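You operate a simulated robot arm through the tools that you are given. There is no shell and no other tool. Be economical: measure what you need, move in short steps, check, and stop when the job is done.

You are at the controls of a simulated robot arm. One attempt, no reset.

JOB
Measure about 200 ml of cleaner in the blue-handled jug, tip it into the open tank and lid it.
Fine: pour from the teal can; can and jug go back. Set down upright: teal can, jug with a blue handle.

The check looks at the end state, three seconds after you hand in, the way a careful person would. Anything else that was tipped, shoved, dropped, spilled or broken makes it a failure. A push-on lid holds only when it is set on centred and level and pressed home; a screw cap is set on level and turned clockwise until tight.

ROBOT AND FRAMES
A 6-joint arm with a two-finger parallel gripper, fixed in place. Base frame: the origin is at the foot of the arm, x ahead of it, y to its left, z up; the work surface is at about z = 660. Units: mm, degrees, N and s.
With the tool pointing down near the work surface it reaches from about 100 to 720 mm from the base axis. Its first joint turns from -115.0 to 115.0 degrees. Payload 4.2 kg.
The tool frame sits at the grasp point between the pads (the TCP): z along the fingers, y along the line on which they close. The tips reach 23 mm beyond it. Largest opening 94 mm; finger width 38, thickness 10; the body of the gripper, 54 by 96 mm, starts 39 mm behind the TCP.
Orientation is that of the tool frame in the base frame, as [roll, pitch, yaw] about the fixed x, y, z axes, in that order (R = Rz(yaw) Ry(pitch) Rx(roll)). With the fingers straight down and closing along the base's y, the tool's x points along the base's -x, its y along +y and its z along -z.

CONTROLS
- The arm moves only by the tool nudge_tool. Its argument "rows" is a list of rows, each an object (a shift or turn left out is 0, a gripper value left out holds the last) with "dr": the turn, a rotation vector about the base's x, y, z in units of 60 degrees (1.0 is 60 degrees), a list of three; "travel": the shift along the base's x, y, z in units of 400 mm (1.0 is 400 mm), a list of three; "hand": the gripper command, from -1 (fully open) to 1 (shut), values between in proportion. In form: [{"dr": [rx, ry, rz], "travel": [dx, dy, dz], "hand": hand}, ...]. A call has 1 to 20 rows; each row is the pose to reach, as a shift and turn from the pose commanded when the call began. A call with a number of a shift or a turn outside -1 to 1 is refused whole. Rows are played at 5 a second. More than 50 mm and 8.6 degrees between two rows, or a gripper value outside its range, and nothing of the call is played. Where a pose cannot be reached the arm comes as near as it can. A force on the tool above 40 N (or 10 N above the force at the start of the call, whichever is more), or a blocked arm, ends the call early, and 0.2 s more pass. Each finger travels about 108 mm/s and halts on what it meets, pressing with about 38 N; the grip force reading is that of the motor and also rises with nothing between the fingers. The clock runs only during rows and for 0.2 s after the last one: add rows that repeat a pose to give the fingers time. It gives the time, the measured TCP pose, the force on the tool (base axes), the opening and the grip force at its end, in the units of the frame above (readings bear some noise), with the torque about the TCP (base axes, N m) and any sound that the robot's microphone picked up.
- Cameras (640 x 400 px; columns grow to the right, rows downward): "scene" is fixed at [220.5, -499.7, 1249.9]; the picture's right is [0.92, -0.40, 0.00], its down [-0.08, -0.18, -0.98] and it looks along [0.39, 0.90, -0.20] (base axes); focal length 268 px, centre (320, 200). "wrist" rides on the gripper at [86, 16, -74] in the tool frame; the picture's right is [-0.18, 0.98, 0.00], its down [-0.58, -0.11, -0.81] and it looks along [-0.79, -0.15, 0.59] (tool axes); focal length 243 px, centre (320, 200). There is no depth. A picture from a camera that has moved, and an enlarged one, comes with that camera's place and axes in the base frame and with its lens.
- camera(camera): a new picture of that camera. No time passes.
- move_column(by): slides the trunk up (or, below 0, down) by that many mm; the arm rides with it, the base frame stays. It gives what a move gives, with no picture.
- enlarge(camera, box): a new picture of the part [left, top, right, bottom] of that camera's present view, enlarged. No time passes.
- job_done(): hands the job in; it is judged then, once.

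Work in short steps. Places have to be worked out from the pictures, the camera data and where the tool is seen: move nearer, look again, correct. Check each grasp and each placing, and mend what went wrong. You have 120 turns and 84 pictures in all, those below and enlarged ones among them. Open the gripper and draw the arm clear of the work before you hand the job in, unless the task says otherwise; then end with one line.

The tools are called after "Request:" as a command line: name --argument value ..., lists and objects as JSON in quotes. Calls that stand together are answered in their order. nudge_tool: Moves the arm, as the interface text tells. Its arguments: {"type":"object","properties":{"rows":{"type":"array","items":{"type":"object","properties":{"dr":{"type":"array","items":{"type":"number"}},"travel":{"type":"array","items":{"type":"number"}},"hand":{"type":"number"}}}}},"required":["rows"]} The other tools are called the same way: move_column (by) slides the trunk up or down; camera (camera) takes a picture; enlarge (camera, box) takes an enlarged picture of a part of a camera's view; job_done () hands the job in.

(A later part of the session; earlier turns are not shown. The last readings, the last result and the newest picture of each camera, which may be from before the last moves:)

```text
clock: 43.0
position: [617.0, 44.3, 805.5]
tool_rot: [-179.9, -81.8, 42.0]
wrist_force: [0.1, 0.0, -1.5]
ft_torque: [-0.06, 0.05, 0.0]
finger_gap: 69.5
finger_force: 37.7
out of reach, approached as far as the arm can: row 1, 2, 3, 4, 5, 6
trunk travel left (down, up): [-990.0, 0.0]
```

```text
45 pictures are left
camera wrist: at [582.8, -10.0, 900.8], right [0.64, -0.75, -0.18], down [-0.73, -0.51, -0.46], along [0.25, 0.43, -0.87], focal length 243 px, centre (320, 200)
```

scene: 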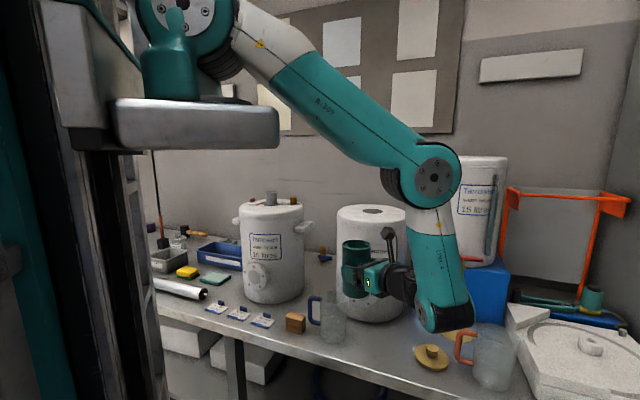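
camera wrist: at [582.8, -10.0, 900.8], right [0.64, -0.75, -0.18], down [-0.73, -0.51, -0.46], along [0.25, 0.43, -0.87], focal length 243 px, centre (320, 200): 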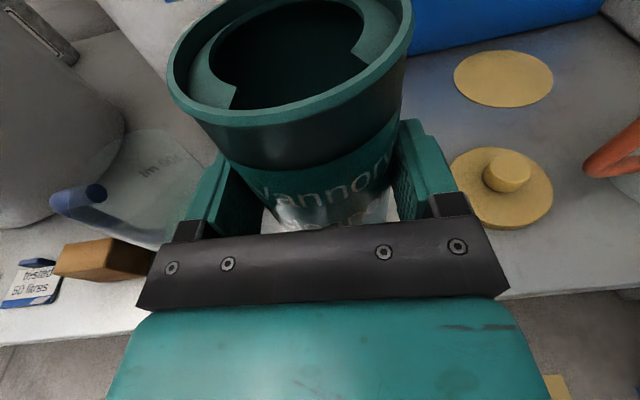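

The outer limit applies with the trunk this high. I'll go back up and lower with the trunk instead.

Request:
nudge_tool --rows '[{"travel": [0.045, 0.006, 0.055]}, {"travel": [0.088, 0.012, 0.11]}, {"travel": [0.088, 0.012, 0.11]}]'

Request:
move_column --by -115

Request:
camera --camera "wrist"

```text
clock: 43.8
position: [653.3, 49.8, 848.6]
tool_rot: [-179.8, -81.9, 41.9]
wrist_force: [-0.3, 1.1, -1.9]
ft_torque: [-0.02, 0.01, -0.02]
finger_gap: 69.4
finger_force: 37.6
trunk travel left (down, up): [-990.0, 0.0]
```

```text
clock: 45.3
position: [654.2, 49.4, 733.5]
tool_rot: [-179.8, -81.8, 42.0]
wrist_force: [0.3, 0.5, -2.1]
ft_torque: [0.01, 0.03, -0.03]
finger_gap: 69.5
finger_force: 38.2
trunk travel left (down, up): [-875.0, 115.0]
```

```text
44 pictures are left
camera wrist: at [619.2, -4.5, 829.5], right [0.64, -0.75, -0.18], down [-0.73, -0.51, -0.46], along [0.25, 0.43, -0.87], focal length 243 px, centre (320, 200)
```

wrist: 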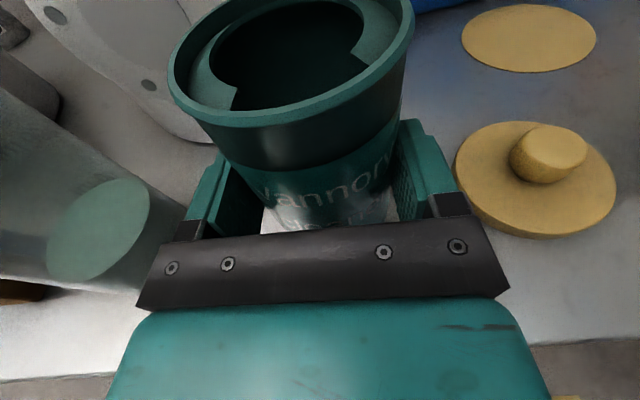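

Lowering the last 14 mm.

Request:
nudge_tool --rows '[{"travel": [0, 0, -0.015]}, {"travel": [0, 0, -0.028]}, {"travel": [0, 0, -0.036]}, {"travel": [0, 0, -0.036]}]'

```text
clock: 46.3
position: [654.1, 49.4, 720.4]
tool_rot: [179.6, -82.1, 42.7]
wrist_force: [8.8, -0.2, 23.7]
ft_torque: [0.28, -0.5, -0.02]
finger_gap: 69.5
finger_force: 38.0
trunk travel left (down, up): [-875.0, 115.0]
```

It touches the table with some load. I'll ease up about 1 mm, then open gently.

Request:
nudge_tool --rows '[{"travel": [0, 0, 0.0035]}, {"travel": [0, 0, 0.0035]}]'

Request:
nudge_tool --rows '[{"hand": 0.2}, {"hand": -0.3}, {"hand": -1}, {"hand": -1}, {"hand": -1}]'

Request:
camera --camera "wrist"

```text
clock: 46.9
position: [653.2, 49.3, 719.8]
tool_rot: [-179.9, -82.0, 42.0]
wrist_force: [7.5, -1.0, 19.2]
ft_torque: [0.36, -0.83, -0.18]
finger_gap: 69.5
finger_force: 38.2
trunk travel left (down, up): [-875.0, 115.0]
```

```text
clock: 48.1
position: [651.9, 49.6, 719.6]
tool_rot: [-179.7, -81.7, 41.9]
wrist_force: [-0.5, 0.6, 0.5]
ft_torque: [-0.02, -0.02, -0.02]
finger_gap: 94.1
finger_force: 0.1
trunk travel left (down, up): [-875.0, 115.0]
```

```text
43 pictures are left
camera wrist: at [618.3, -5.1, 816.6], right [0.64, -0.75, -0.18], down [-0.73, -0.51, -0.46], along [0.25, 0.43, -0.87], focal length 243 px, centre (320, 200)
```

wrist: 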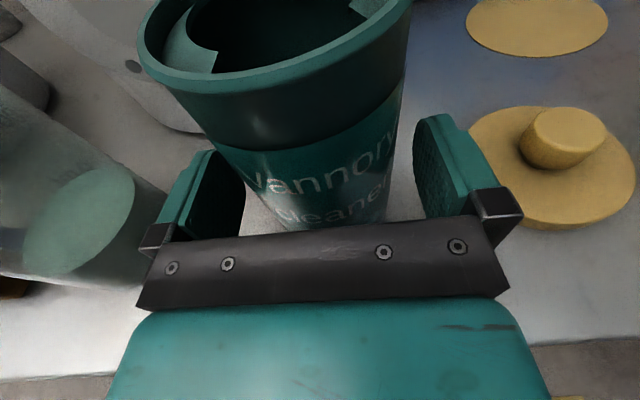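

The can is released and standing. I'll back straight out along the approach line, then raise the trunk.

Request:
nudge_tool --rows '[{"travel": [-0.037, -0.0335, 0]}, {"travel": [-0.09, -0.081, 0]}, {"travel": [-0.15, -0.135, 0.01]}, {"travel": [-0.205, -0.184, 0.03]}, {"travel": [-0.205, -0.184, 0.03]}]'

Request:
move_column --by 115

Request:
camera --camera "wrist"

```text
clock: 49.3
position: [574.3, -29.7, 724.9]
tool_rot: [-179.8, -81.5, 42.1]
wrist_force: [-0.4, -0.4, -0.8]
ft_torque: [-0.04, -0.04, 0.0]
finger_gap: 94.1
finger_force: 0.1
out of reach, approached as far as the arm can: row 4, 5
trunk travel left (down, up): [-875.0, 115.0]
```

```text
clock: 50.8
position: [574.7, -28.6, 840.7]
tool_rot: [-179.7, -81.4, 42.0]
wrist_force: [0.3, -0.3, 0.1]
ft_torque: [-0.02, -0.03, 0.01]
finger_gap: 94.2
finger_force: 0.1
trunk travel left (down, up): [-990.0, 0.0]
```

```text
42 pictures are left
camera wrist: at [541.0, -83.0, 936.8], right [0.64, -0.74, -0.18], down [-0.73, -0.51, -0.46], along [0.25, 0.43, -0.87], focal length 243 px, centre (320, 200)
```

wrist: 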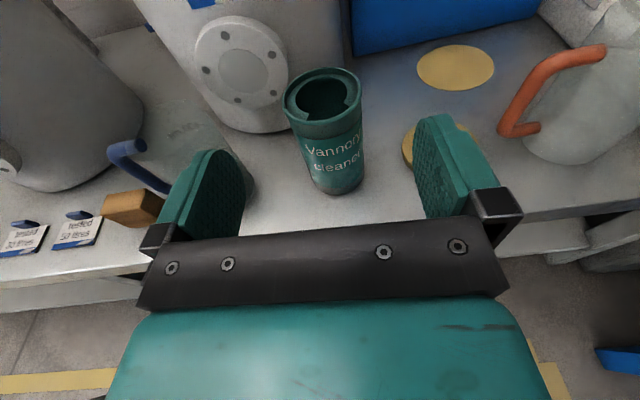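

The can is upright. Now I'll pitch the hand down and rise before swinging over to the jug's handle side.

Request:
nudge_tool --rows '[{"dr": [-0.075, 0.083, 0], "travel": [-0.01, 0, 0.05]}, {"dr": [-0.15, 0.167, 0], "travel": [-0.02, 0, 0.1]}, {"dr": [-0.225, 0.25, 0], "travel": [-0.03, 0, 0.15]}, {"dr": [-0.3, 0.333, 0], "travel": [-0.04, 0, 0.2]}, {"dr": [-0.375, 0.416, 0], "travel": [-0.05, 0, 0.25]}, {"dr": [-0.45, 0.5, 0], "travel": [-0.06, 0, 0.3]}, {"dr": [-0.522, 0.583, 0], "travel": [-0.07, 0, 0.35]}]'

Request:
nudge_tool --rows '[{"dr": [0, 0, -0.1], "travel": [-0.01, 0.03, 0.02]}, {"dr": [0, 0, -0.2], "travel": [-0.02, 0.06, 0.04]}, {"dr": [0, 0, -0.3], "travel": [-0.03, 0.1, 0.04]}, {"dr": [0, 0, -0.4], "travel": [-0.05, 0.15, 0.04]}, {"dr": [0, 0, -0.5], "travel": [-0.07, 0.2, 0.04]}, {"dr": [0, 0, -0.6], "travel": [-0.09, 0.25, 0.04]}, {"dr": [0, 0, -0.7], "travel": [-0.11, 0.3, 0.04]}, {"dr": [0, 0, -0.8], "travel": [-0.13, 0.35, 0.04]}, {"dr": [0, 0, -0.9], "travel": [-0.15, 0.4, 0.04]}, {"dr": [0, 0, -1.0], "travel": [-0.17, 0.45, 0.04]}]'

Request:
camera --camera "wrist"

Request:
camera --camera "scene"

```text
clock: 52.4
position: [547.2, -29.8, 978.5]
tool_rot: [-179.5, -34.5, 41.8]
wrist_force: [0.8, 0.2, -0.3]
ft_torque: [0.03, 0.01, 0.0]
finger_gap: 94.1
finger_force: 0.2
trunk travel left (down, up): [-990.0, 0.0]
```

```text
clock: 54.6
position: [419.7, -1.7, 1027.3]
tool_rot: [-179.0, -34.9, -17.8]
wrist_force: [0.9, -1.2, 0.4]
ft_torque: [0.02, -0.01, -0.01]
finger_gap: 93.9
finger_force: 0.0
out of reach, approached as far as the arm can: row 4, 5, 6, 7, 8, 9, 10
trunk travel left (down, up): [-990.0, 0.0]
```

```text
41 pictures are left
camera wrist: at [441.7, -27.9, 1138.2], right [-0.43, -0.89, -0.12], down [-0.87, 0.38, 0.33], along [-0.25, 0.25, -0.94], focal length 243 px, centre (320, 200)
```

wrist: 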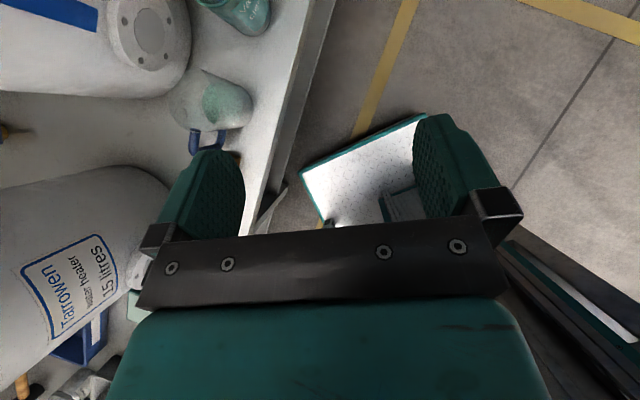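

```text
40 pictures are left
```

scene: 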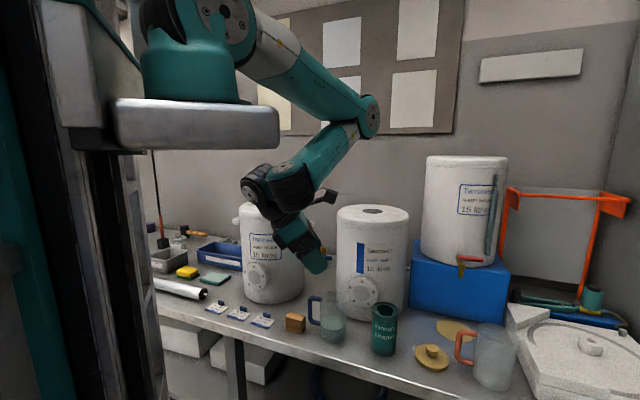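

Coming from that side runs into the arm's inner limit. A better plan is to grasp the handle from straight above with the camera on the handle's outer side. For the pour, the jug's handle points away from the robot and the tool swings up to horizontal. I'll go back and set the tool pointing down.

Request:
nudge_tool --rows '[{"dr": [0, 0, 0.1], "travel": [0.02, 0, 0]}, {"dr": [0, 0, 0.2], "travel": [0.04, 0, 0]}, {"dr": [0, 0, 0.3], "travel": [0.07, 0, 0]}, {"dr": [0, 0, 0.4], "travel": [0.1, 0, 0]}, {"dr": [0, 0, 0.5], "travel": [0.13, 0, 0]}, {"dr": [0, 0, 0.6], "travel": [0.16, 0, 0]}, {"dr": [0, 0, 0.7], "travel": [0.19, 0, 0]}, {"dr": [0, 0, 0.8], "travel": [0.22, 0, 0]}, {"dr": [0, 0, 0.9], "travel": [0.25, 0, 0]}, {"dr": [0, 0, 1.0], "travel": [0.28, 0, 0]}]'

Request:
nudge_tool --rows '[{"dr": [-0.078, 0.087, 0]}, {"dr": [-0.156, 0.174, 0]}, {"dr": [-0.233, 0.26, 0]}, {"dr": [-0.311, 0.347, 0]}, {"dr": [-0.389, 0.434, 0]}]'

Request:
nudge_tool --rows '[{"dr": [0, 0, 0.1], "travel": [0, 0.03, 0]}, {"dr": [0, 0, 0.2], "travel": [0, 0.06, 0]}, {"dr": [0, 0, 0.3], "travel": [0, 0.09, 0]}, {"dr": [0, 0, 0.4], "travel": [0, 0.12, 0]}, {"dr": [0, 0, 0.5], "travel": [0, 0.15, 0]}, {"dr": [0, 0, 0.6], "travel": [0, 0.18, 0]}, {"dr": [0, 0, 0.7], "travel": [0, 0.21, 0]}, {"dr": [0, 0, 0.8], "travel": [0, 0.24, 0]}, {"dr": [0, 0, 0.9], "travel": [0, 0.27, 0]}, {"dr": [0, 0, 1.0], "travel": [0, 0.3, 0]}]'

```text
clock: 56.8
position: [535.4, 0.6, 1027.9]
tool_rot: [-179.6, -34.5, 42.0]
wrist_force: [0.2, -0.1, 0.3]
ft_torque: [0.02, -0.01, -0.01]
finger_gap: 94.1
finger_force: 0.0
out of reach, approached as far as the arm can: row 7
trunk travel left (down, up): [-990.0, 0.0]
```

```text
clock: 58.0
position: [536.0, 0.2, 1029.2]
tool_rot: [-179.4, 0.4, 41.9]
wrist_force: [0.6, 0.0, 0.2]
ft_torque: [0.02, -0.03, 0.0]
finger_gap: 93.8
finger_force: 0.1
trunk travel left (down, up): [-990.0, 0.0]
```

```text
clock: 60.2
position: [536.0, 121.3, 1031.2]
tool_rot: [-179.6, 0.4, 102.0]
wrist_force: [0.6, -0.2, 0.3]
ft_torque: [0.01, 0.05, -0.03]
finger_gap: 94.2
finger_force: 0.0
trunk travel left (down, up): [-990.0, 0.0]
```

Now the final yaw to 136° and the move above the handle at z ≈ 900 for a look.

Request:
nudge_tool --rows '[{"dr": [0, 0, 0.113], "travel": [-0.02, 0.05, -0.06]}, {"dr": [0, 0, 0.227], "travel": [-0.04, 0.1, -0.12]}, {"dr": [0, 0, 0.34], "travel": [-0.06, 0.15, -0.18]}, {"dr": [0, 0, 0.453], "travel": [-0.08, 0.2, -0.25]}, {"dr": [0, 0, 0.567], "travel": [-0.09, 0.24, -0.325]}, {"dr": [0, 0, 0.567], "travel": [-0.09, 0.24, -0.325]}]'

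Request:
camera --camera "wrist"

```text
clock: 61.6
position: [498.7, 217.3, 895.9]
tool_rot: [-179.5, 0.4, 136.0]
wrist_force: [0.3, -0.1, 0.5]
ft_torque: [0.03, 0.01, 0.0]
finger_gap: 94.1
finger_force: 0.1
trunk travel left (down, up): [-990.0, 0.0]
```

```text
39 pictures are left
camera wrist: at [447.8, 288.3, 970.7], right [0.82, 0.58, -0.01], down [0.34, -0.47, 0.81], along [0.47, -0.66, -0.58], focal length 243 px, centre (320, 200)
```

wrist: 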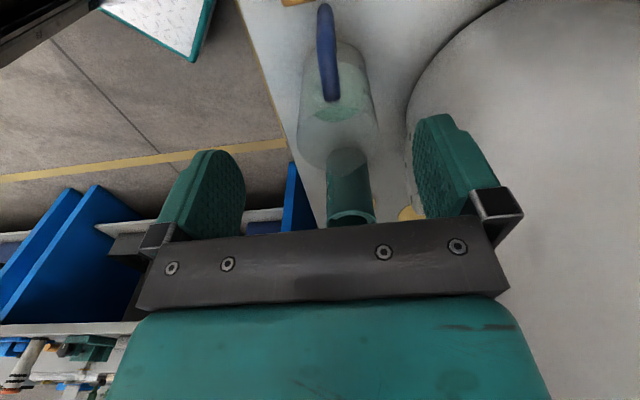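

I place the handle bar at about (499, 217) with heading ≈ 139°, so it's almost right under the tool. I'll turn 3° and descend in two stages.

Request:
nudge_tool --rows '[{"dr": [0, 0, 0.05], "travel": [0, 0, -0.1]}, {"dr": [0, 0, 0.05], "travel": [0, 0, -0.2]}, {"dr": [0, 0, 0.05], "travel": [0, 0, -0.25]}, {"dr": [0, 0, 0.05], "travel": [0, 0, -0.25]}]'

Request:
camera --camera "wrist"

Request:
enlarge --camera "scene" --box '[280, 250, 380, 350]'

```text
clock: 62.6
position: [501.3, 215.4, 797.1]
tool_rot: [-179.5, 0.4, 139.0]
wrist_force: [0.4, -0.1, -0.8]
ft_torque: [-0.03, -0.01, 0.04]
finger_gap: 94.2
finger_force: 0.1
trunk travel left (down, up): [-990.0, 0.0]
```

```text
38 pictures are left
camera wrist: at [446.9, 284.4, 872.6], right [0.78, 0.62, -0.01], down [0.37, -0.46, 0.81], along [0.5, -0.64, -0.58], focal length 243 px, centre (320, 200)
```

wrist: 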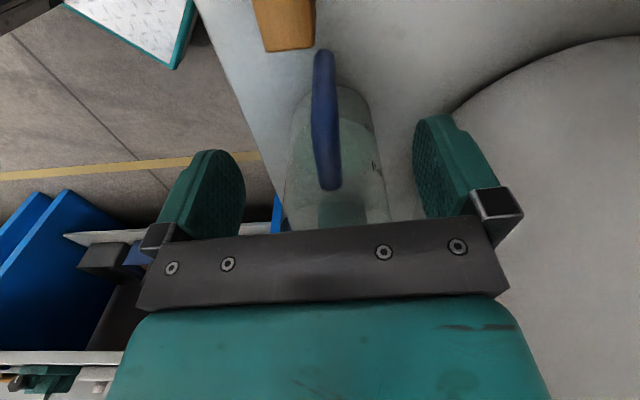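

```text
4.00 times, centred on (330, 300) of scene
camera zoom: at [220.5, -499.7, 1249.9], right [0.92, -0.4, 0.0], down [-0.08, -0.18, -0.98], along [0.39, 0.9, -0.2], focal length 1071 px, centre (280, -200)
```

zoom: 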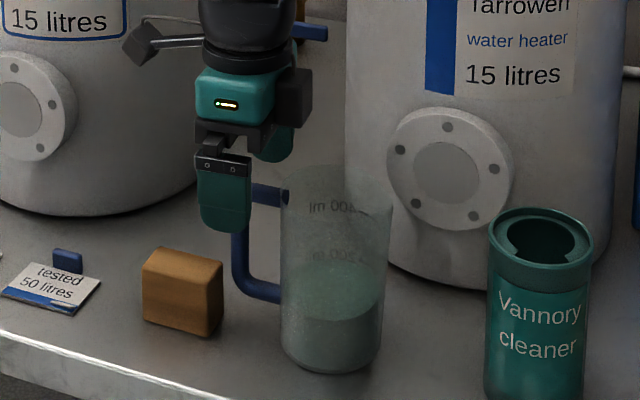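

The bar appears at about (499, 221), so I'll shift a few mm and descend to z ≈ 742, with the fingers straddling the bar.

Request:
nudge_tool --rows '[{"travel": [-0.006, 0.015, 0]}, {"travel": [-0.006, 0.015, -0.07]}, {"travel": [-0.006, 0.015, -0.1375]}, {"travel": [-0.006, 0.015, -0.1375]}]'

Request:
camera --camera "wrist"

Request:
enlarge --camera "scene" --box '[280, 250, 380, 350]'

```text
clock: 63.6
position: [499.0, 221.6, 746.2]
tool_rot: [-179.5, 0.3, 138.9]
wrist_force: [0.4, -0.6, 0.5]
ft_torque: [0.04, -0.01, 0.0]
finger_gap: 94.1
finger_force: 0.1
trunk travel left (down, up): [-990.0, 0.0]
```

```text
36 pictures are left
camera wrist: at [444.2, 291.7, 819.9], right [0.79, 0.62, -0.01], down [0.37, -0.45, 0.81], along [0.5, -0.64, -0.58], focal length 243 px, centre (320, 200)
```

wrist: 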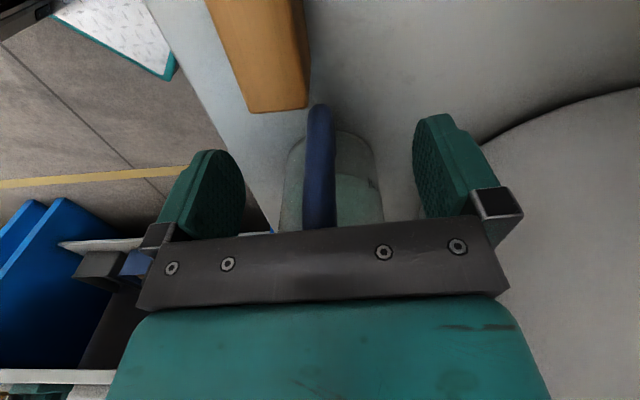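

```text
4.00 times, centred on (330, 300) of scene
camera zoom: at [220.5, -499.7, 1249.9], right [0.92, -0.4, 0.0], down [-0.08, -0.18, -0.98], along [0.39, 0.9, -0.2], focal length 1071 px, centre (280, -200)
```

zoom: 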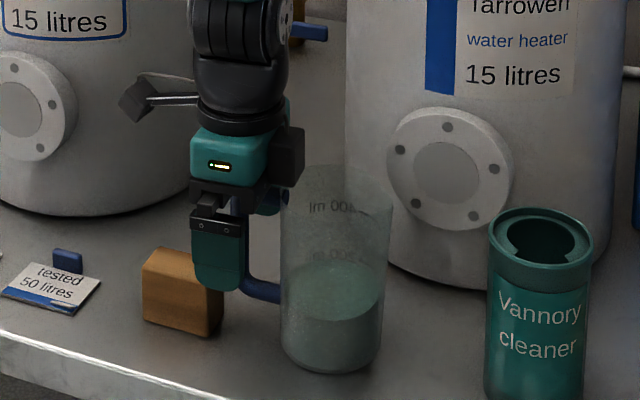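

No contact yet, and the bar is about 4 mm left of centre. I'll shift and close on the handle.

Request:
nudge_tool --rows '[{"travel": [-0.007, -0.006, -0.004]}, {"travel": [-0.007, -0.006, -0.004], "hand": 0}, {"travel": [-0.007, -0.006, -0.004], "hand": 0.5}, {"travel": [-0.007, -0.006, -0.004], "hand": 1}, {"travel": [-0.007, -0.006, -0.004], "hand": 1}, {"travel": [-0.007, -0.006, -0.004], "hand": 1}, {"travel": [-0.007, -0.006, -0.004], "hand": 1}]'

Request:
enlarge --camera "scene" --box '[280, 250, 380, 350]'

```text
clock: 65.2
position: [496.9, 222.0, 743.4]
tool_rot: [-179.5, 0.4, 138.9]
wrist_force: [0.3, -0.9, 1.7]
ft_torque: [0.0, -0.1, -0.04]
finger_gap: 14.3
finger_force: 38.1
trunk travel left (down, up): [-990.0, 0.0]
```

```text
4.00 times, centred on (330, 300) of scene
camera zoom: at [220.5, -499.7, 1249.9], right [0.92, -0.4, 0.0], down [-0.08, -0.18, -0.98], along [0.39, 0.9, -0.2], focal length 1071 px, centre (280, -200)
```

zoom: 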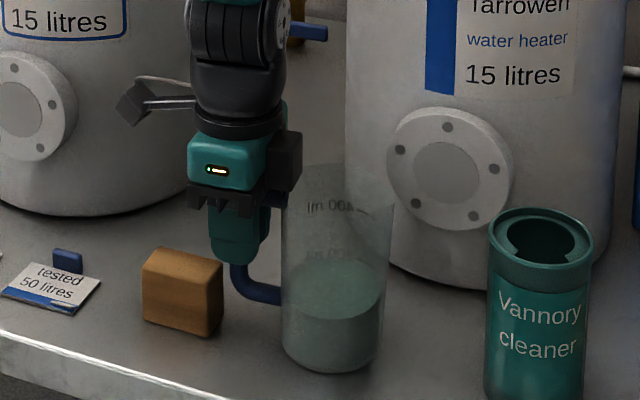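

The handle is held (gap 14.3 mm). I'll lift 40 mm gently and check that the jug stays level.

Request:
nudge_tool --rows '[{"travel": [0, 0, 0.01]}, {"travel": [0, 0, 0.03]}, {"travel": [0, 0, 0.06]}, {"travel": [0, 0, 0.1]}, {"travel": [0, 0, 0.1]}]'

Request:
enlarge --camera "scene" --box '[280, 230, 380, 350]'

```text
clock: 66.4
position: [496.9, 219.6, 783.8]
tool_rot: [-179.5, 0.4, 138.9]
wrist_force: [0.2, 0.2, -2.1]
ft_torque: [0.12, 0.16, 0.0]
finger_gap: 14.8
finger_force: 37.8
trunk travel left (down, up): [-990.0, 0.0]
```

```text
3.33 times, centred on (330, 290) of scene
camera zoom: at [220.5, -499.7, 1249.9], right [0.92, -0.4, 0.0], down [-0.08, -0.18, -0.98], along [0.39, 0.9, -0.2], focal length 893 px, centre (287, -100)
```

zoom: 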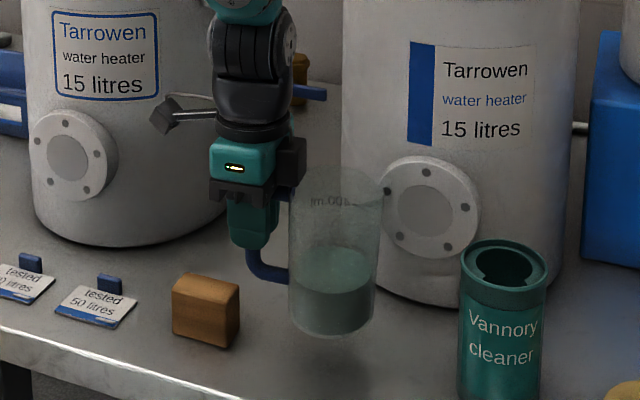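

The jug hangs level. I'll lift straight up to z ≈ 1140, above the tank top.

Request:
nudge_tool --rows '[{"travel": [0, 0, 0.04]}, {"travel": [0, 0, 0.11]}, {"travel": [0, 0, 0.19]}, {"travel": [0, 0, 0.27]}, {"travel": [0, 0, 0.35]}, {"travel": [0, 0, 0.43]}, {"travel": [0, 0, 0.51]}, {"travel": [0, 0, 0.59]}, {"travel": [0, 0, 0.67]}, {"travel": [0, 0, 0.75]}, {"travel": [0, 0, 0.83]}, {"travel": [0, 0, 0.88]}, {"travel": [0, 0, 0.9]}]'

Request:
camera --camera "scene"

```text
clock: 69.2
position: [496.4, 219.1, 1142.9]
tool_rot: [-179.5, 0.3, 138.9]
wrist_force: [0.2, -0.1, -3.0]
ft_torque: [0.15, 0.17, -0.02]
finger_gap: 14.5
finger_force: 38.1
trunk travel left (down, up): [-990.0, 0.0]
```

```text
32 pictures are left
```

scene: 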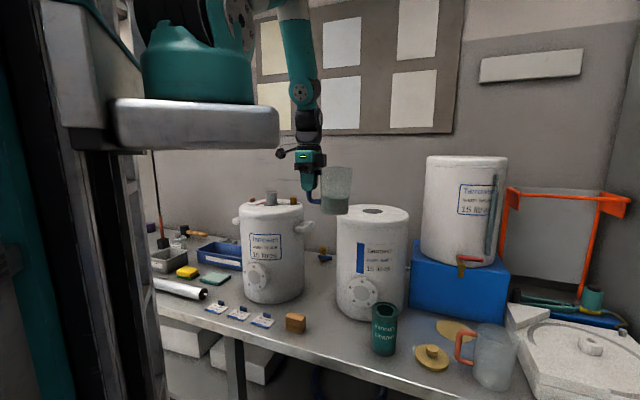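

Clear. I'll now swing the jug over, yaw to 53°, to the far side of the tank hole in two moves.

Request:
nudge_tool --rows '[{"dr": [0, 0, -0.07], "travel": [0.03, 0.02, 0]}, {"dr": [0, 0, -0.15], "travel": [0.08, 0.05, 0]}, {"dr": [0, 0, -0.23], "travel": [0.13, 0.08, 0]}, {"dr": [0, 0, -0.32], "travel": [0.19, 0.11, 0.01]}, {"dr": [0, 0, -0.41], "travel": [0.25, 0.14, 0.02]}, {"dr": [0, 0, -0.5], "travel": [0.31, 0.17, 0.03]}, {"dr": [0, 0, -0.59], "travel": [0.37, 0.2, 0.03]}, {"dr": [0, 0, -0.67], "travel": [0.42, 0.22, 0.03]}, {"dr": [0, 0, -0.72], "travel": [0.45, 0.24, 0.03]}]'

Request:
nudge_tool --rows '[{"dr": [0, 0, -0.07], "travel": [0.05, 0.02, 0]}, {"dr": [0, 0, -0.15], "travel": [0.1, 0.04, 0]}, {"dr": [0, 0, -0.24], "travel": [0.16, 0.06, 0]}, {"dr": [0, 0, -0.33], "travel": [0.22, 0.08, 0]}, {"dr": [0, 0, -0.43], "travel": [0.28, 0.1, 0]}, {"dr": [0, 0, -0.53], "travel": [0.33, 0.12, 0]}, {"dr": [0, 0, -0.62], "travel": [0.36, 0.13, 0]}, {"dr": [0, 0, -0.71], "travel": [0.385, 0.135, 0]}, {"dr": [0, 0, -0.71], "travel": [0.385, 0.135, 0]}]'

Request:
camera --camera "scene"

Request:
camera --camera "wrist"

```text
clock: 71.2
position: [673.4, 316.9, 1155.1]
tool_rot: [-179.5, 0.4, 95.5]
wrist_force: [0.0, -0.6, -2.6]
ft_torque: [0.24, 0.0, 0.01]
finger_gap: 14.3
finger_force: 38.3
trunk travel left (down, up): [-990.0, 0.0]
```

```text
clock: 73.2
position: [749.7, 305.5, 1162.8]
tool_rot: [-179.4, 0.4, 53.0]
wrist_force: [0.5, -0.2, -3.5]
ft_torque: [0.17, -0.14, -0.01]
finger_gap: 14.5
finger_force: 38.0
out of reach, approached as far as the arm can: row 3, 4, 5, 6, 7, 8, 9
trunk travel left (down, up): [-990.0, 0.0]
```

```text
31 pictures are left
```

scene: 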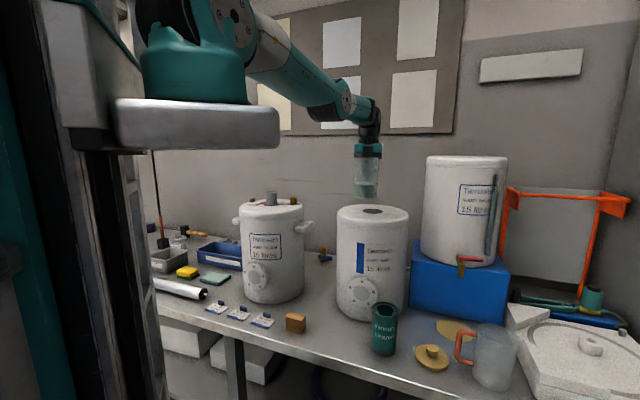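

```text
30 pictures are left
camera wrist: at [815.8, 365.0, 1238.7], right [0.67, -0.74, -0.01], down [-0.43, -0.4, 0.81], along [-0.6, -0.54, -0.58], focal length 243 px, centre (320, 200)
```

wrist: 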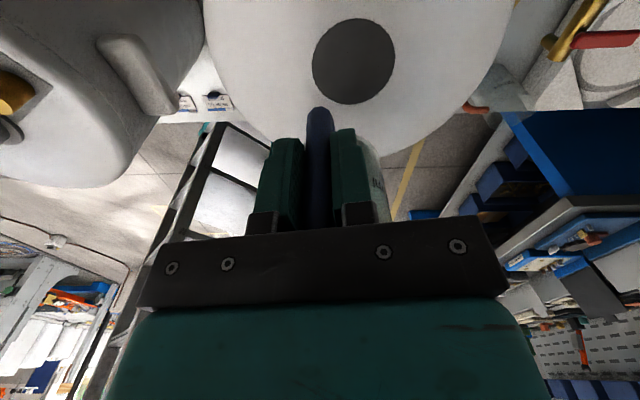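

The hole from this view is at about (761, 278), which agrees. Flow should start only near 67°, so I'll tilt 52° in place; that also brings the wrist back within reach.

Request:
nudge_tool --rows '[{"dr": [0.08, -0.06, 0]}, {"dr": [0.18, -0.135, 0]}, {"dr": [0.28, -0.21, 0]}, {"dr": [0.38, -0.286, 0]}, {"dr": [0.48, -0.361, 0]}, {"dr": [0.58, -0.436, 0]}, {"dr": [0.66, -0.497, 0]}, {"dr": [0.693, -0.522, 0]}, {"dr": [0.693, -0.522, 0]}]'

Request:
enlarge --camera "scene" --box '[300, 100, 460, 240]'

```text
clock: 75.2
position: [748.1, 304.8, 1165.1]
tool_rot: [-179.6, -51.8, 53.1]
wrist_force: [-0.7, -1.4, 2.2]
ft_torque: [-0.06, 0.07, 0.0]
finger_gap: 14.6
finger_force: 38.2
out of reach, approached as far as the arm can: row 1, 2, 3, 4
trunk travel left (down, up): [-990.0, 0.0]
```

```text
2.86 times, centred on (380, 170) of scene
camera zoom: at [220.5, -499.7, 1249.9], right [0.92, -0.4, 0.0], down [-0.08, -0.18, -0.98], along [0.39, 0.9, -0.2], focal length 765 px, centre (149, 286)
```

zoom: 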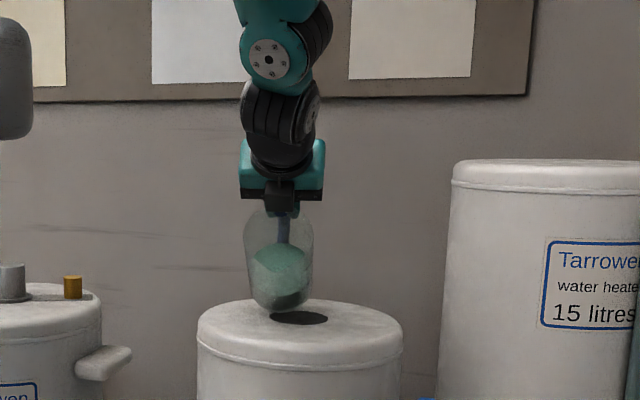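

The force reading is odd (+2.2 N), and the jug seems lower than predicted. I'll look closer.

Request:
enlarge --camera "scene" --box '[350, 160, 410, 225]'

Request:
camera --camera "wrist"

```text
6.15 times, centred on (380, 192) of scene
camera zoom: at [220.5, -499.7, 1249.9], right [0.92, -0.4, 0.0], down [-0.08, -0.18, -0.98], along [0.39, 0.9, -0.2], focal length 1648 px, centre (-49, 246)
```

zoom: 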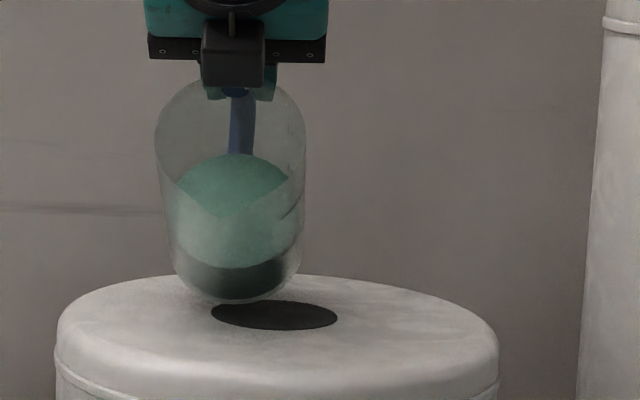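

```text
27 pictures are left
camera wrist: at [758.0, 289.7, 1278.3], right [0.72, -0.68, -0.15], down [-0.68, -0.73, 0.04], along [-0.14, 0.07, -0.99], focal length 243 px, centre (320, 200)
```

wrist: 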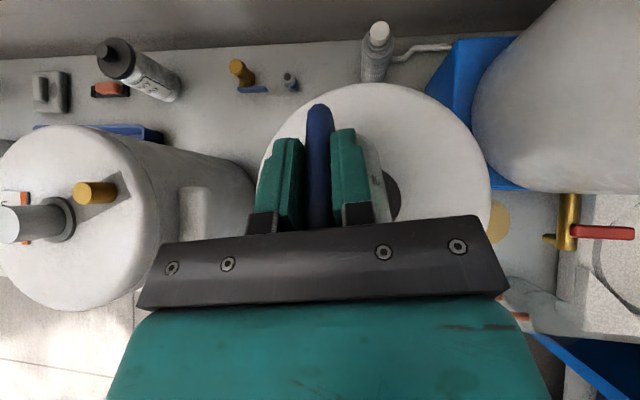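

The lower corner of the jug's base has just reached the tank top. I'll raise at once by 60 mm.

Request:
nudge_tool --rows '[{"travel": [0, 0, 0.04]}, {"travel": [0, 0, 0.1]}, {"travel": [0, 0, 0.16]}, {"travel": [0, 0, 0.16]}]'

Request:
enlarge --camera "scene" --box '[330, 140, 430, 225]'

```text
clock: 76.2
position: [748.5, 304.7, 1226.2]
tool_rot: [-179.6, -51.6, 53.1]
wrist_force: [-0.4, 0.3, -3.8]
ft_torque: [0.08, -0.02, -0.03]
finger_gap: 14.4
finger_force: 37.7
trunk travel left (down, up): [-990.0, 0.0]
```

```text
4.71 times, centred on (380, 182) of scene
camera zoom: at [220.5, -499.7, 1249.9], right [0.92, -0.4, 0.0], down [-0.08, -0.18, -0.98], along [0.39, 0.9, -0.2], focal length 1260 px, centre (38, 282)
```

zoom: 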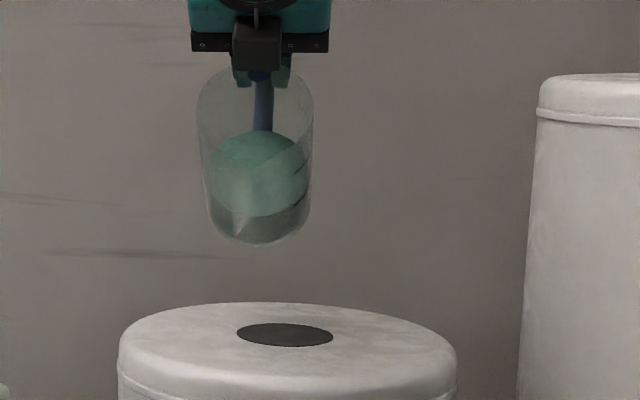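

Clear of the tank now. I'll move the jug outward so its spout will be over the hole, at TCP ≈ (824, 362, 1185).

Request:
nudge_tool --rows '[{"travel": [0.05, 0.04, 0]}, {"travel": [0.1, 0.08, 0]}, {"travel": [0.15, 0.115, -0.02]}, {"travel": [0.189, 0.143, -0.06]}, {"travel": [0.189, 0.143, -0.1]}, {"travel": [0.189, 0.143, -0.1]}]'

Request:
enlarge --camera "scene" --box '[330, 140, 430, 225]'

```text
clock: 77.6
position: [824.7, 363.2, 1187.2]
tool_rot: [-179.6, -51.5, 53.1]
wrist_force: [-0.1, 0.3, -3.7]
ft_torque: [0.07, -0.06, -0.05]
finger_gap: 14.6
finger_force: 37.7
trunk travel left (down, up): [-990.0, 0.0]
```

```text
4.71 times, centred on (380, 182) of scene
camera zoom: at [220.5, -499.7, 1249.9], right [0.92, -0.4, 0.0], down [-0.08, -0.18, -0.98], along [0.39, 0.9, -0.2], focal length 1260 px, centre (38, 282)
```

zoom: 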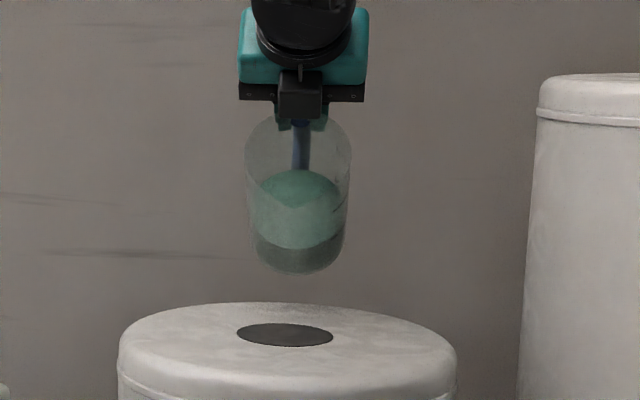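

The spout matches my prediction to within a few mm. I'll now tilt on to about 70°, keeping the spout over the hole.

Request:
nudge_tool --rows '[{"dr": [0.069, -0.052, 0], "travel": [0.002, 0.015, -0.012]}, {"dr": [0.138, -0.104, 0], "travel": [0.004, 0.03, -0.025]}, {"dr": [0.192, -0.145, 0], "travel": [-0.005, 0.018, -0.032]}, {"dr": [0.245, -0.185, 0], "travel": [-0.014, 0.006, -0.038]}, {"dr": [0.245, -0.185, 0], "travel": [-0.014, 0.006, -0.038]}, {"dr": [0.245, -0.185, 0], "travel": [-0.014, 0.006, -0.038]}]'

Request:
enlarge --camera "scene" --box '[330, 140, 430, 225]'

```text
clock: 79.0
position: [818.4, 364.2, 1171.6]
tool_rot: [-179.8, -70.1, 53.3]
wrist_force: [-0.1, -0.2, -3.1]
ft_torque: [0.01, 0.01, -0.02]
finger_gap: 14.4
finger_force: 38.2
trunk travel left (down, up): [-990.0, 0.0]
```

```text
4.71 times, centred on (380, 182) of scene
camera zoom: at [220.5, -499.7, 1249.9], right [0.92, -0.4, 0.0], down [-0.08, -0.18, -0.98], along [0.39, 0.9, -0.2], focal length 1260 px, centre (38, 282)
```

zoom: 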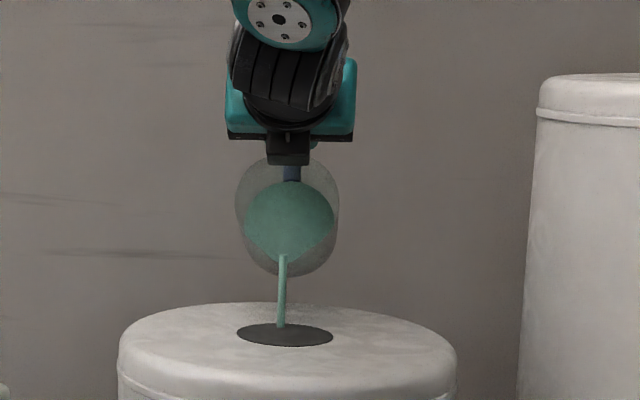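

The stream enters the hole but toward its back edge. I'll shift 14 mm toward the spout direction and continue tilting to 78°.

Request:
nudge_tool --rows '[{"travel": [-0.021, -0.028, 0]}, {"travel": [-0.021, -0.028, 0]}, {"dr": [0.053, -0.04, 0], "travel": [-0.031, -0.041, -0.007]}, {"dr": [0.106, -0.08, 0], "travel": [-0.041, -0.055, -0.015]}, {"dr": [0.106, -0.08, 0], "travel": [-0.041, -0.055, -0.015]}, {"dr": [0.106, -0.08, 0], "travel": [-0.041, -0.055, -0.015]}]'

Request:
enlarge --camera "scene" --box '[350, 175, 410, 225]'

```text
clock: 80.4
position: [802.8, 341.9, 1166.1]
tool_rot: [180.0, -78.0, 53.6]
wrist_force: [0.3, -0.2, -2.8]
ft_torque: [0.0, 0.03, -0.04]
finger_gap: 14.4
finger_force: 38.2
trunk travel left (down, up): [-990.0, 0.0]
```

```text
8.00 times, centred on (380, 200) of scene
camera zoom: at [220.5, -499.7, 1249.9], right [0.92, -0.4, 0.0], down [-0.08, -0.18, -0.98], along [0.39, 0.9, -0.2], focal length 2142 px, centre (-160, 200)
```

zoom: 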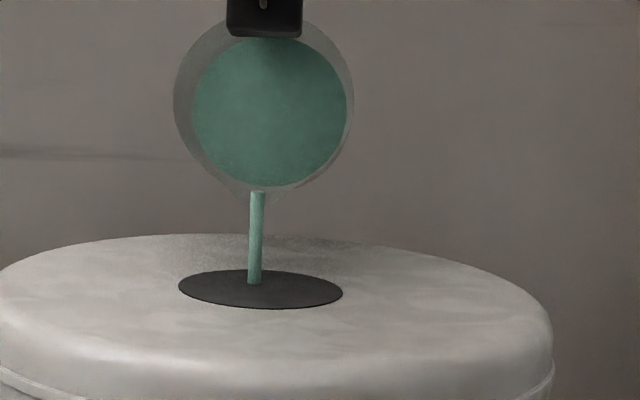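

The stream falls near the hole's centre. I'll tilt slowly to 94°, tracking the spout, and let it drain.

Request:
nudge_tool --rows '[{"dr": [0.053, -0.04, 0], "travel": [-0.012, -0.016, 0]}, {"dr": [0.106, -0.08, 0], "travel": [-0.0235, -0.031, 0]}, {"dr": [0.106, -0.08, 0], "travel": [-0.0235, -0.031, 0]}, {"dr": [0.106, -0.08, 0], "travel": [-0.0235, -0.031, 0]}, {"dr": [0.16, -0.12, 0], "travel": [-0.036, -0.048, 0]}, {"dr": [0.213, -0.16, 0], "travel": [-0.048, -0.064, 0]}, {"dr": [0.213, -0.16, 0], "travel": [-0.048, -0.064, 0]}, {"dr": [0.213, -0.16, 0], "travel": [-0.048, -0.064, 0]}]'

Request:
enlarge --camera "scene" --box '[350, 175, 410, 225]'

```text
clock: 82.2
position: [782.3, 317.1, 1167.0]
tool_rot: [1.8, -86.0, -128.3]
wrist_force: [-0.8, -0.7, -0.4]
ft_torque: [0.0, -0.01, 0.0]
finger_gap: 14.5
finger_force: 38.3
trunk travel left (down, up): [-990.0, 0.0]
```

```text
8.00 times, centred on (380, 200) of scene
camera zoom: at [220.5, -499.7, 1249.9], right [0.92, -0.4, 0.0], down [-0.08, -0.18, -0.98], along [0.39, 0.9, -0.2], focal length 2142 px, centre (-160, 200)
```

zoom: 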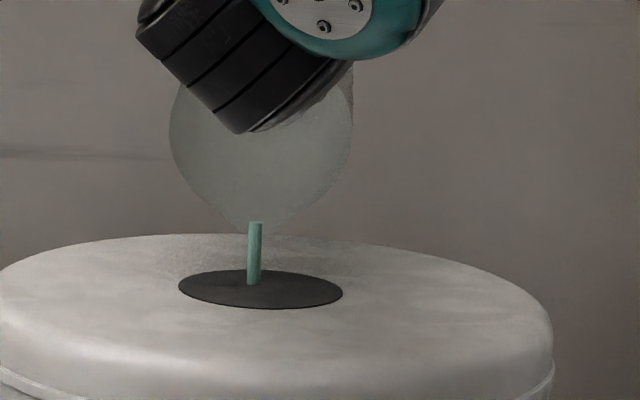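

Almost empty. I'll tilt a little further to 102° and wait for the last drops.

Request:
nudge_tool --rows '[{"dr": [0.053, -0.04, 0], "travel": [-0.013, -0.018, 0]}, {"dr": [0.106, -0.08, 0], "travel": [-0.026, -0.035, 0]}, {"dr": [0.106, -0.08, 0], "travel": [-0.026, -0.035, 0]}, {"dr": [0.106, -0.08, 0], "travel": [-0.026, -0.035, 0]}, {"dr": [0.106, -0.08, 0], "travel": [-0.026, -0.035, 0]}, {"dr": [0.106, -0.08, 0], "travel": [-0.026, -0.035, 0]}, {"dr": [0.106, -0.08, 0], "travel": [-0.026, -0.035, 0]}, {"dr": [0.106, -0.08, 0], "travel": [-0.026, -0.035, 0]}, {"dr": [0.106, -0.08, 0], "travel": [-0.026, -0.035, 0]}, {"dr": [0.106, -0.08, 0], "travel": [-0.026, -0.035, 0]}]'

Request:
enlarge --camera "scene" --box '[340, 160, 420, 225]'

```text
clock: 84.4
position: [772.7, 302.3, 1166.9]
tool_rot: [1.0, -77.9, -127.6]
wrist_force: [-0.2, -0.9, -1.2]
ft_torque: [-0.02, 0.07, -0.01]
finger_gap: 14.6
finger_force: 37.5
trunk travel left (down, up): [-990.0, 0.0]
```

```text
6.15 times, centred on (380, 192) of scene
camera zoom: at [220.5, -499.7, 1249.9], right [0.92, -0.4, 0.0], down [-0.08, -0.18, -0.98], along [0.39, 0.9, -0.2], focal length 1648 px, centre (-49, 246)
```

zoom: 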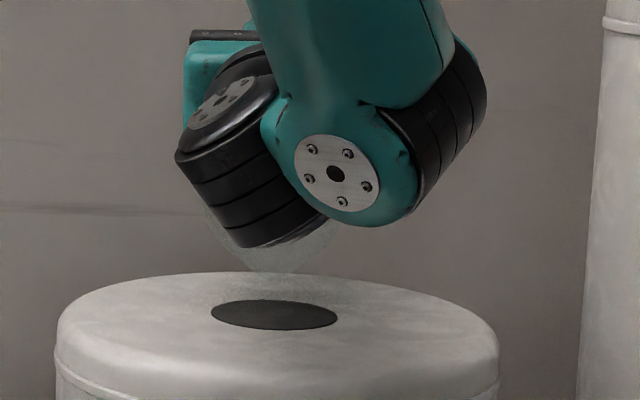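

The flow has ended. I'll tilt back while raising the jug away from the tank top.

Request:
nudge_tool --rows '[{"dr": [-0.1, 0.075, 0], "travel": [0, 0, 0.03]}, {"dr": [-0.2, 0.15, 0], "travel": [0, 0, 0.07]}, {"dr": [-0.3, 0.226, 0], "travel": [0, 0, 0.11]}, {"dr": [-0.4, 0.301, 0], "travel": [0, 0, 0.15]}, {"dr": [-0.5, 0.376, 0], "travel": [-0.02, 0, 0.15]}, {"dr": [-0.6, 0.451, 0], "travel": [-0.04, 0, 0.15]}, {"dr": [-0.7, 0.527, 0], "travel": [-0.06, 0, 0.15]}, {"dr": [-0.799, 0.602, 0], "travel": [-0.08, 0, 0.15]}]'

Request:
nudge_tool --rows '[{"dr": [-0.1, 0.075, 0], "travel": [-0.03, 0, 0]}, {"dr": [-0.2, 0.15, 0], "travel": [-0.06, 0, 0]}, {"dr": [-0.3, 0.226, 0], "travel": [-0.09, 0, 0]}, {"dr": [-0.4, 0.301, 0], "travel": [-0.12, 0.01, -0.03]}, {"dr": [-0.48, 0.361, 0], "travel": [-0.15, 0.02, -0.06]}, {"dr": [-0.56, 0.421, 0], "travel": [-0.18, 0.03, -0.1]}, {"dr": [-0.56, 0.421, 0], "travel": [-0.18, 0.03, -0.1]}]'

```text
clock: 86.2
position: [740.9, 302.0, 1227.1]
tool_rot: [-179.5, -41.8, 53.0]
wrist_force: [1.3, -0.3, -2.2]
ft_torque: [0.01, -0.04, 0.0]
finger_gap: 14.2
finger_force: 37.9
trunk travel left (down, up): [-990.0, 0.0]
```

```text
clock: 87.8
position: [669.1, 313.0, 1185.0]
tool_rot: [-179.6, 0.1, 53.1]
wrist_force: [0.9, 0.4, -2.1]
ft_torque: [0.05, -0.08, 0.0]
finger_gap: 14.3
finger_force: 38.2
trunk travel left (down, up): [-990.0, 0.0]
```

Upright. Now I'll yaw back to 139° and return above the jug's place.

Request:
nudge_tool --rows '[{"dr": [0, 0, 0.1], "travel": [-0.03, -0.01, 0]}, {"dr": [0, 0, 0.2], "travel": [-0.07, -0.02, 0]}, {"dr": [0, 0, 0.3], "travel": [-0.11, -0.04, 0]}, {"dr": [0, 0, 0.4], "travel": [-0.16, -0.06, 0]}, {"dr": [0, 0, 0.5], "travel": [-0.21, -0.09, 0]}, {"dr": [0, 0, 0.6], "travel": [-0.26, -0.12, 0]}, {"dr": [0, 0, 0.7], "travel": [-0.31, -0.15, 0]}, {"dr": [0, 0, 0.8], "travel": [-0.36, -0.18, 0]}, {"dr": [0, 0, 0.9], "travel": [-0.4, -0.21, 0]}, {"dr": [0, 0, 1.0], "travel": [-0.43, -0.2325, 0]}]'

Request:
nudge_tool --rows '[{"dr": [0, 0, 0.11], "travel": [0, 0, -0.1]}, {"dr": [0, 0, 0.22], "travel": [0, 0, -0.2]}, {"dr": [0, 0, 0.33], "travel": [0, 0, -0.3]}, {"dr": [0, 0, 0.43], "travel": [0, 0, -0.4]}, {"dr": [0, 0, 0.43], "travel": [0, 0, -0.5]}, {"dr": [0, 0, 0.43], "travel": [0, 0, -0.6]}, {"dr": [0, 0, 0.43], "travel": [0, 0, -0.7]}, {"dr": [0, 0, 0.43], "travel": [0, 0, -0.8]}, {"dr": [0, 0, 0.43], "travel": [0, 0, -0.9]}, {"dr": [0, 0, 0.43], "travel": [0, 0, -0.95]}, {"dr": [0, 0, 0.43], "travel": [0, 0, -0.95]}]'

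Request:
enlarge --camera "scene" --box '[260, 220, 420, 350]'

```text
clock: 90.0
position: [497.1, 220.4, 1185.6]
tool_rot: [-179.5, 0.2, 113.2]
wrist_force: [0.0, 0.1, -1.4]
ft_torque: [0.1, 0.05, 0.02]
finger_gap: 14.6
finger_force: 38.1
trunk travel left (down, up): [-990.0, 0.0]
```

```text
clock: 92.4
position: [495.2, 220.0, 806.3]
tool_rot: [-179.5, 0.2, 138.8]
wrist_force: [0.2, -0.2, -2.3]
ft_torque: [0.06, 0.07, -0.01]
finger_gap: 14.4
finger_force: 38.4
trunk travel left (down, up): [-990.0, 0.0]
```

```text
3.08 times, centred on (340, 285) of scene
camera zoom: at [220.5, -499.7, 1249.9], right [0.92, -0.4, 0.0], down [-0.08, -0.18, -0.98], along [0.39, 0.9, -0.2], focal length 824 px, centre (258, -62)
```

zoom: 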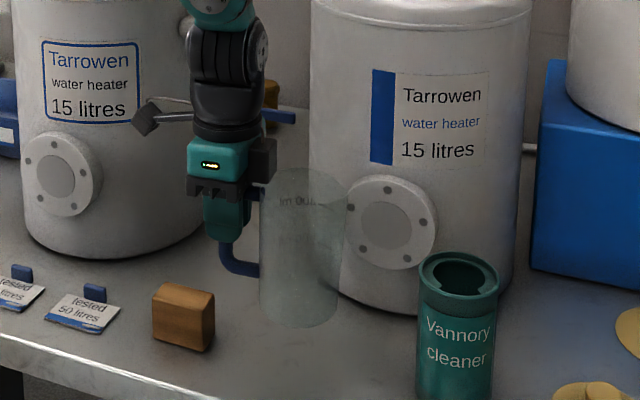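

Empty and near-level. I'll lower to just above the table, then gently to contact.

Request:
nudge_tool --rows '[{"travel": [0.003, 0.002, -0.07]}, {"travel": [0.003, 0.002, -0.12]}, {"travel": [0.003, 0.002, -0.14]}, {"travel": [0.003, 0.002, -0.1475]}, {"travel": [0.003, 0.002, -0.1525]}, {"travel": [0.003, 0.002, -0.1525]}]'

Request:
enlarge --camera "scene" --box '[280, 260, 380, 350]'

```text
clock: 93.8
position: [498.4, 223.1, 746.7]
tool_rot: [-179.6, 0.0, 138.9]
wrist_force: [-7.6, 1.0, 21.6]
ft_torque: [-0.23, -0.54, -0.14]
finger_gap: 14.4
finger_force: 38.4
trunk travel left (down, up): [-990.0, 0.0]
```

```text
4.44 times, centred on (330, 305) of scene
camera zoom: at [220.5, -499.7, 1249.9], right [0.92, -0.4, 0.0], down [-0.08, -0.18, -0.98], along [0.39, 0.9, -0.2], focal length 1190 px, centre (276, -267)
```

zoom: 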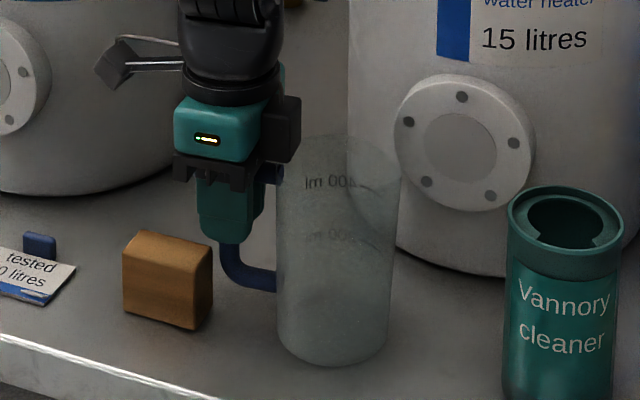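

It's on the table. I'll ease up 1 mm and open the fingers gradually.

Request:
nudge_tool --rows '[{"travel": [0, 0, 0.003]}, {"travel": [0, 0, 0.003], "hand": 0.6}, {"travel": [0, 0, 0.003], "hand": 0.4}, {"travel": [0, 0, 0.003], "hand": 0.2}, {"travel": [0, 0, 0.003], "hand": 0.0}, {"travel": [0, 0, 0.003], "hand": -0.4}, {"travel": [0, 0, 0.003], "hand": -0.4}]'

Request:
camera --camera "wrist"

```text
clock: 95.4
position: [496.4, 221.5, 746.8]
tool_rot: [-179.5, 0.1, 138.9]
wrist_force: [0.4, 0.2, 1.0]
ft_torque: [-0.03, -0.01, 0.0]
finger_gap: 65.7
finger_force: 0.0
trunk travel left (down, up): [-990.0, 0.0]
```

```text
18 pictures are left
camera wrist: at [442.9, 291.1, 821.5], right [0.78, 0.62, -0.01], down [0.37, -0.46, 0.81], along [0.5, -0.64, -0.59], focal length 243 px, centre (320, 200)
```

wrist: 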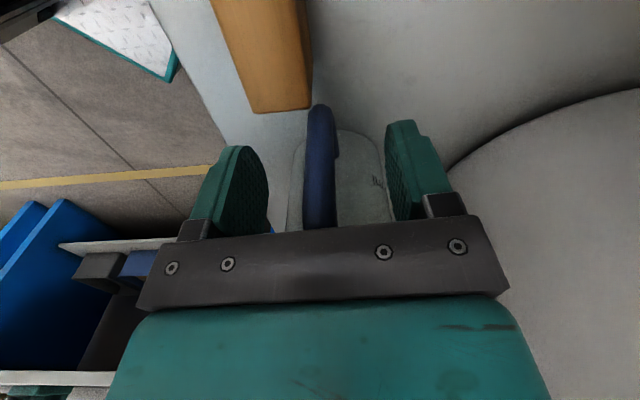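

Released cleanly. I'll rise straight up, fully open, and then head for the lid.

Request:
nudge_tool --rows '[{"travel": [0, 0, 0.05], "hand": -0.4}, {"travel": [0, 0, 0.15]}, {"travel": [0, 0, 0.27]}, {"travel": [0, 0, 0.39]}, {"travel": [0, 0, 0.51]}, {"travel": [0, 0, 0.62], "hand": -0.4}]'

Request:
nudge_tool --rows '[{"dr": [0, 0, -0.1], "travel": [0.04, -0.05, 0]}, {"dr": [0, 0, -0.2], "travel": [0.09, -0.1, 0]}, {"dr": [0, 0, -0.3], "travel": [0.15, -0.16, 0]}, {"dr": [0, 0, -0.4], "travel": [0.22, -0.22, 0]}, {"dr": [0, 0, -0.5], "travel": [0.29, -0.29, 0]}, {"dr": [0, 0, -0.6], "travel": [0.36, -0.36, 0]}, {"dr": [0, 0, -0.7], "travel": [0.42, -0.42, 0]}, {"dr": [0, 0, -0.8], "travel": [0.48, -0.48, 0]}, {"dr": [0, 0, -0.9], "travel": [0.53, -0.54, 0]}, {"dr": [0, 0, -1.0], "travel": [0.55, -0.6, 0]}]'

Request:
move_column --by -200

Request:
camera --camera "wrist"

```text
clock: 96.8
position: [495.3, 221.7, 995.1]
tool_rot: [-179.5, 0.1, 138.8]
wrist_force: [0.6, 0.8, -0.5]
ft_torque: [-0.01, -0.01, 0.01]
finger_gap: 65.8
finger_force: 0.1
trunk travel left (down, up): [-990.0, 0.0]
```

```text
clock: 99.0
position: [717.0, -17.4, 993.5]
tool_rot: [-179.5, 0.1, 78.7]
wrist_force: [-0.9, 0.2, -0.1]
ft_torque: [-0.01, 0.04, 0.02]
finger_gap: 65.8
finger_force: 0.0
trunk travel left (down, up): [-990.0, 0.0]
```

```text
clock: 101.1
position: [717.1, -18.4, 793.2]
tool_rot: [-179.5, 0.1, 78.9]
wrist_force: [-0.6, 0.3, 0.0]
ft_torque: [0.01, 0.0, 0.02]
finger_gap: 65.8
finger_force: 0.0
trunk travel left (down, up): [-790.0, 200.0]
```

```text
17 pictures are left
camera wrist: at [749.9, 62.6, 868.2], right [0.93, -0.37, -0.01], down [-0.21, -0.55, 0.81], along [-0.3, -0.75, -0.59], focal length 243 px, centre (320, 200)
```

wrist: 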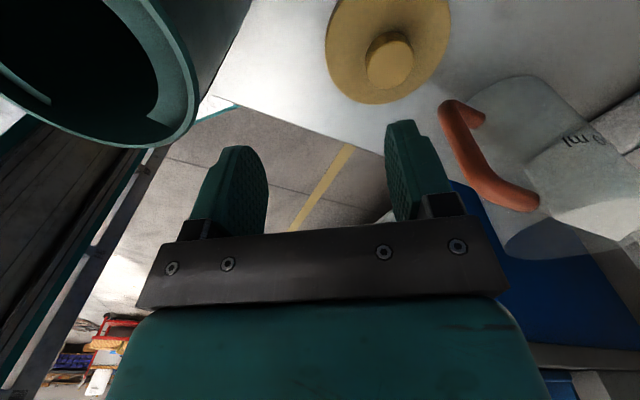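

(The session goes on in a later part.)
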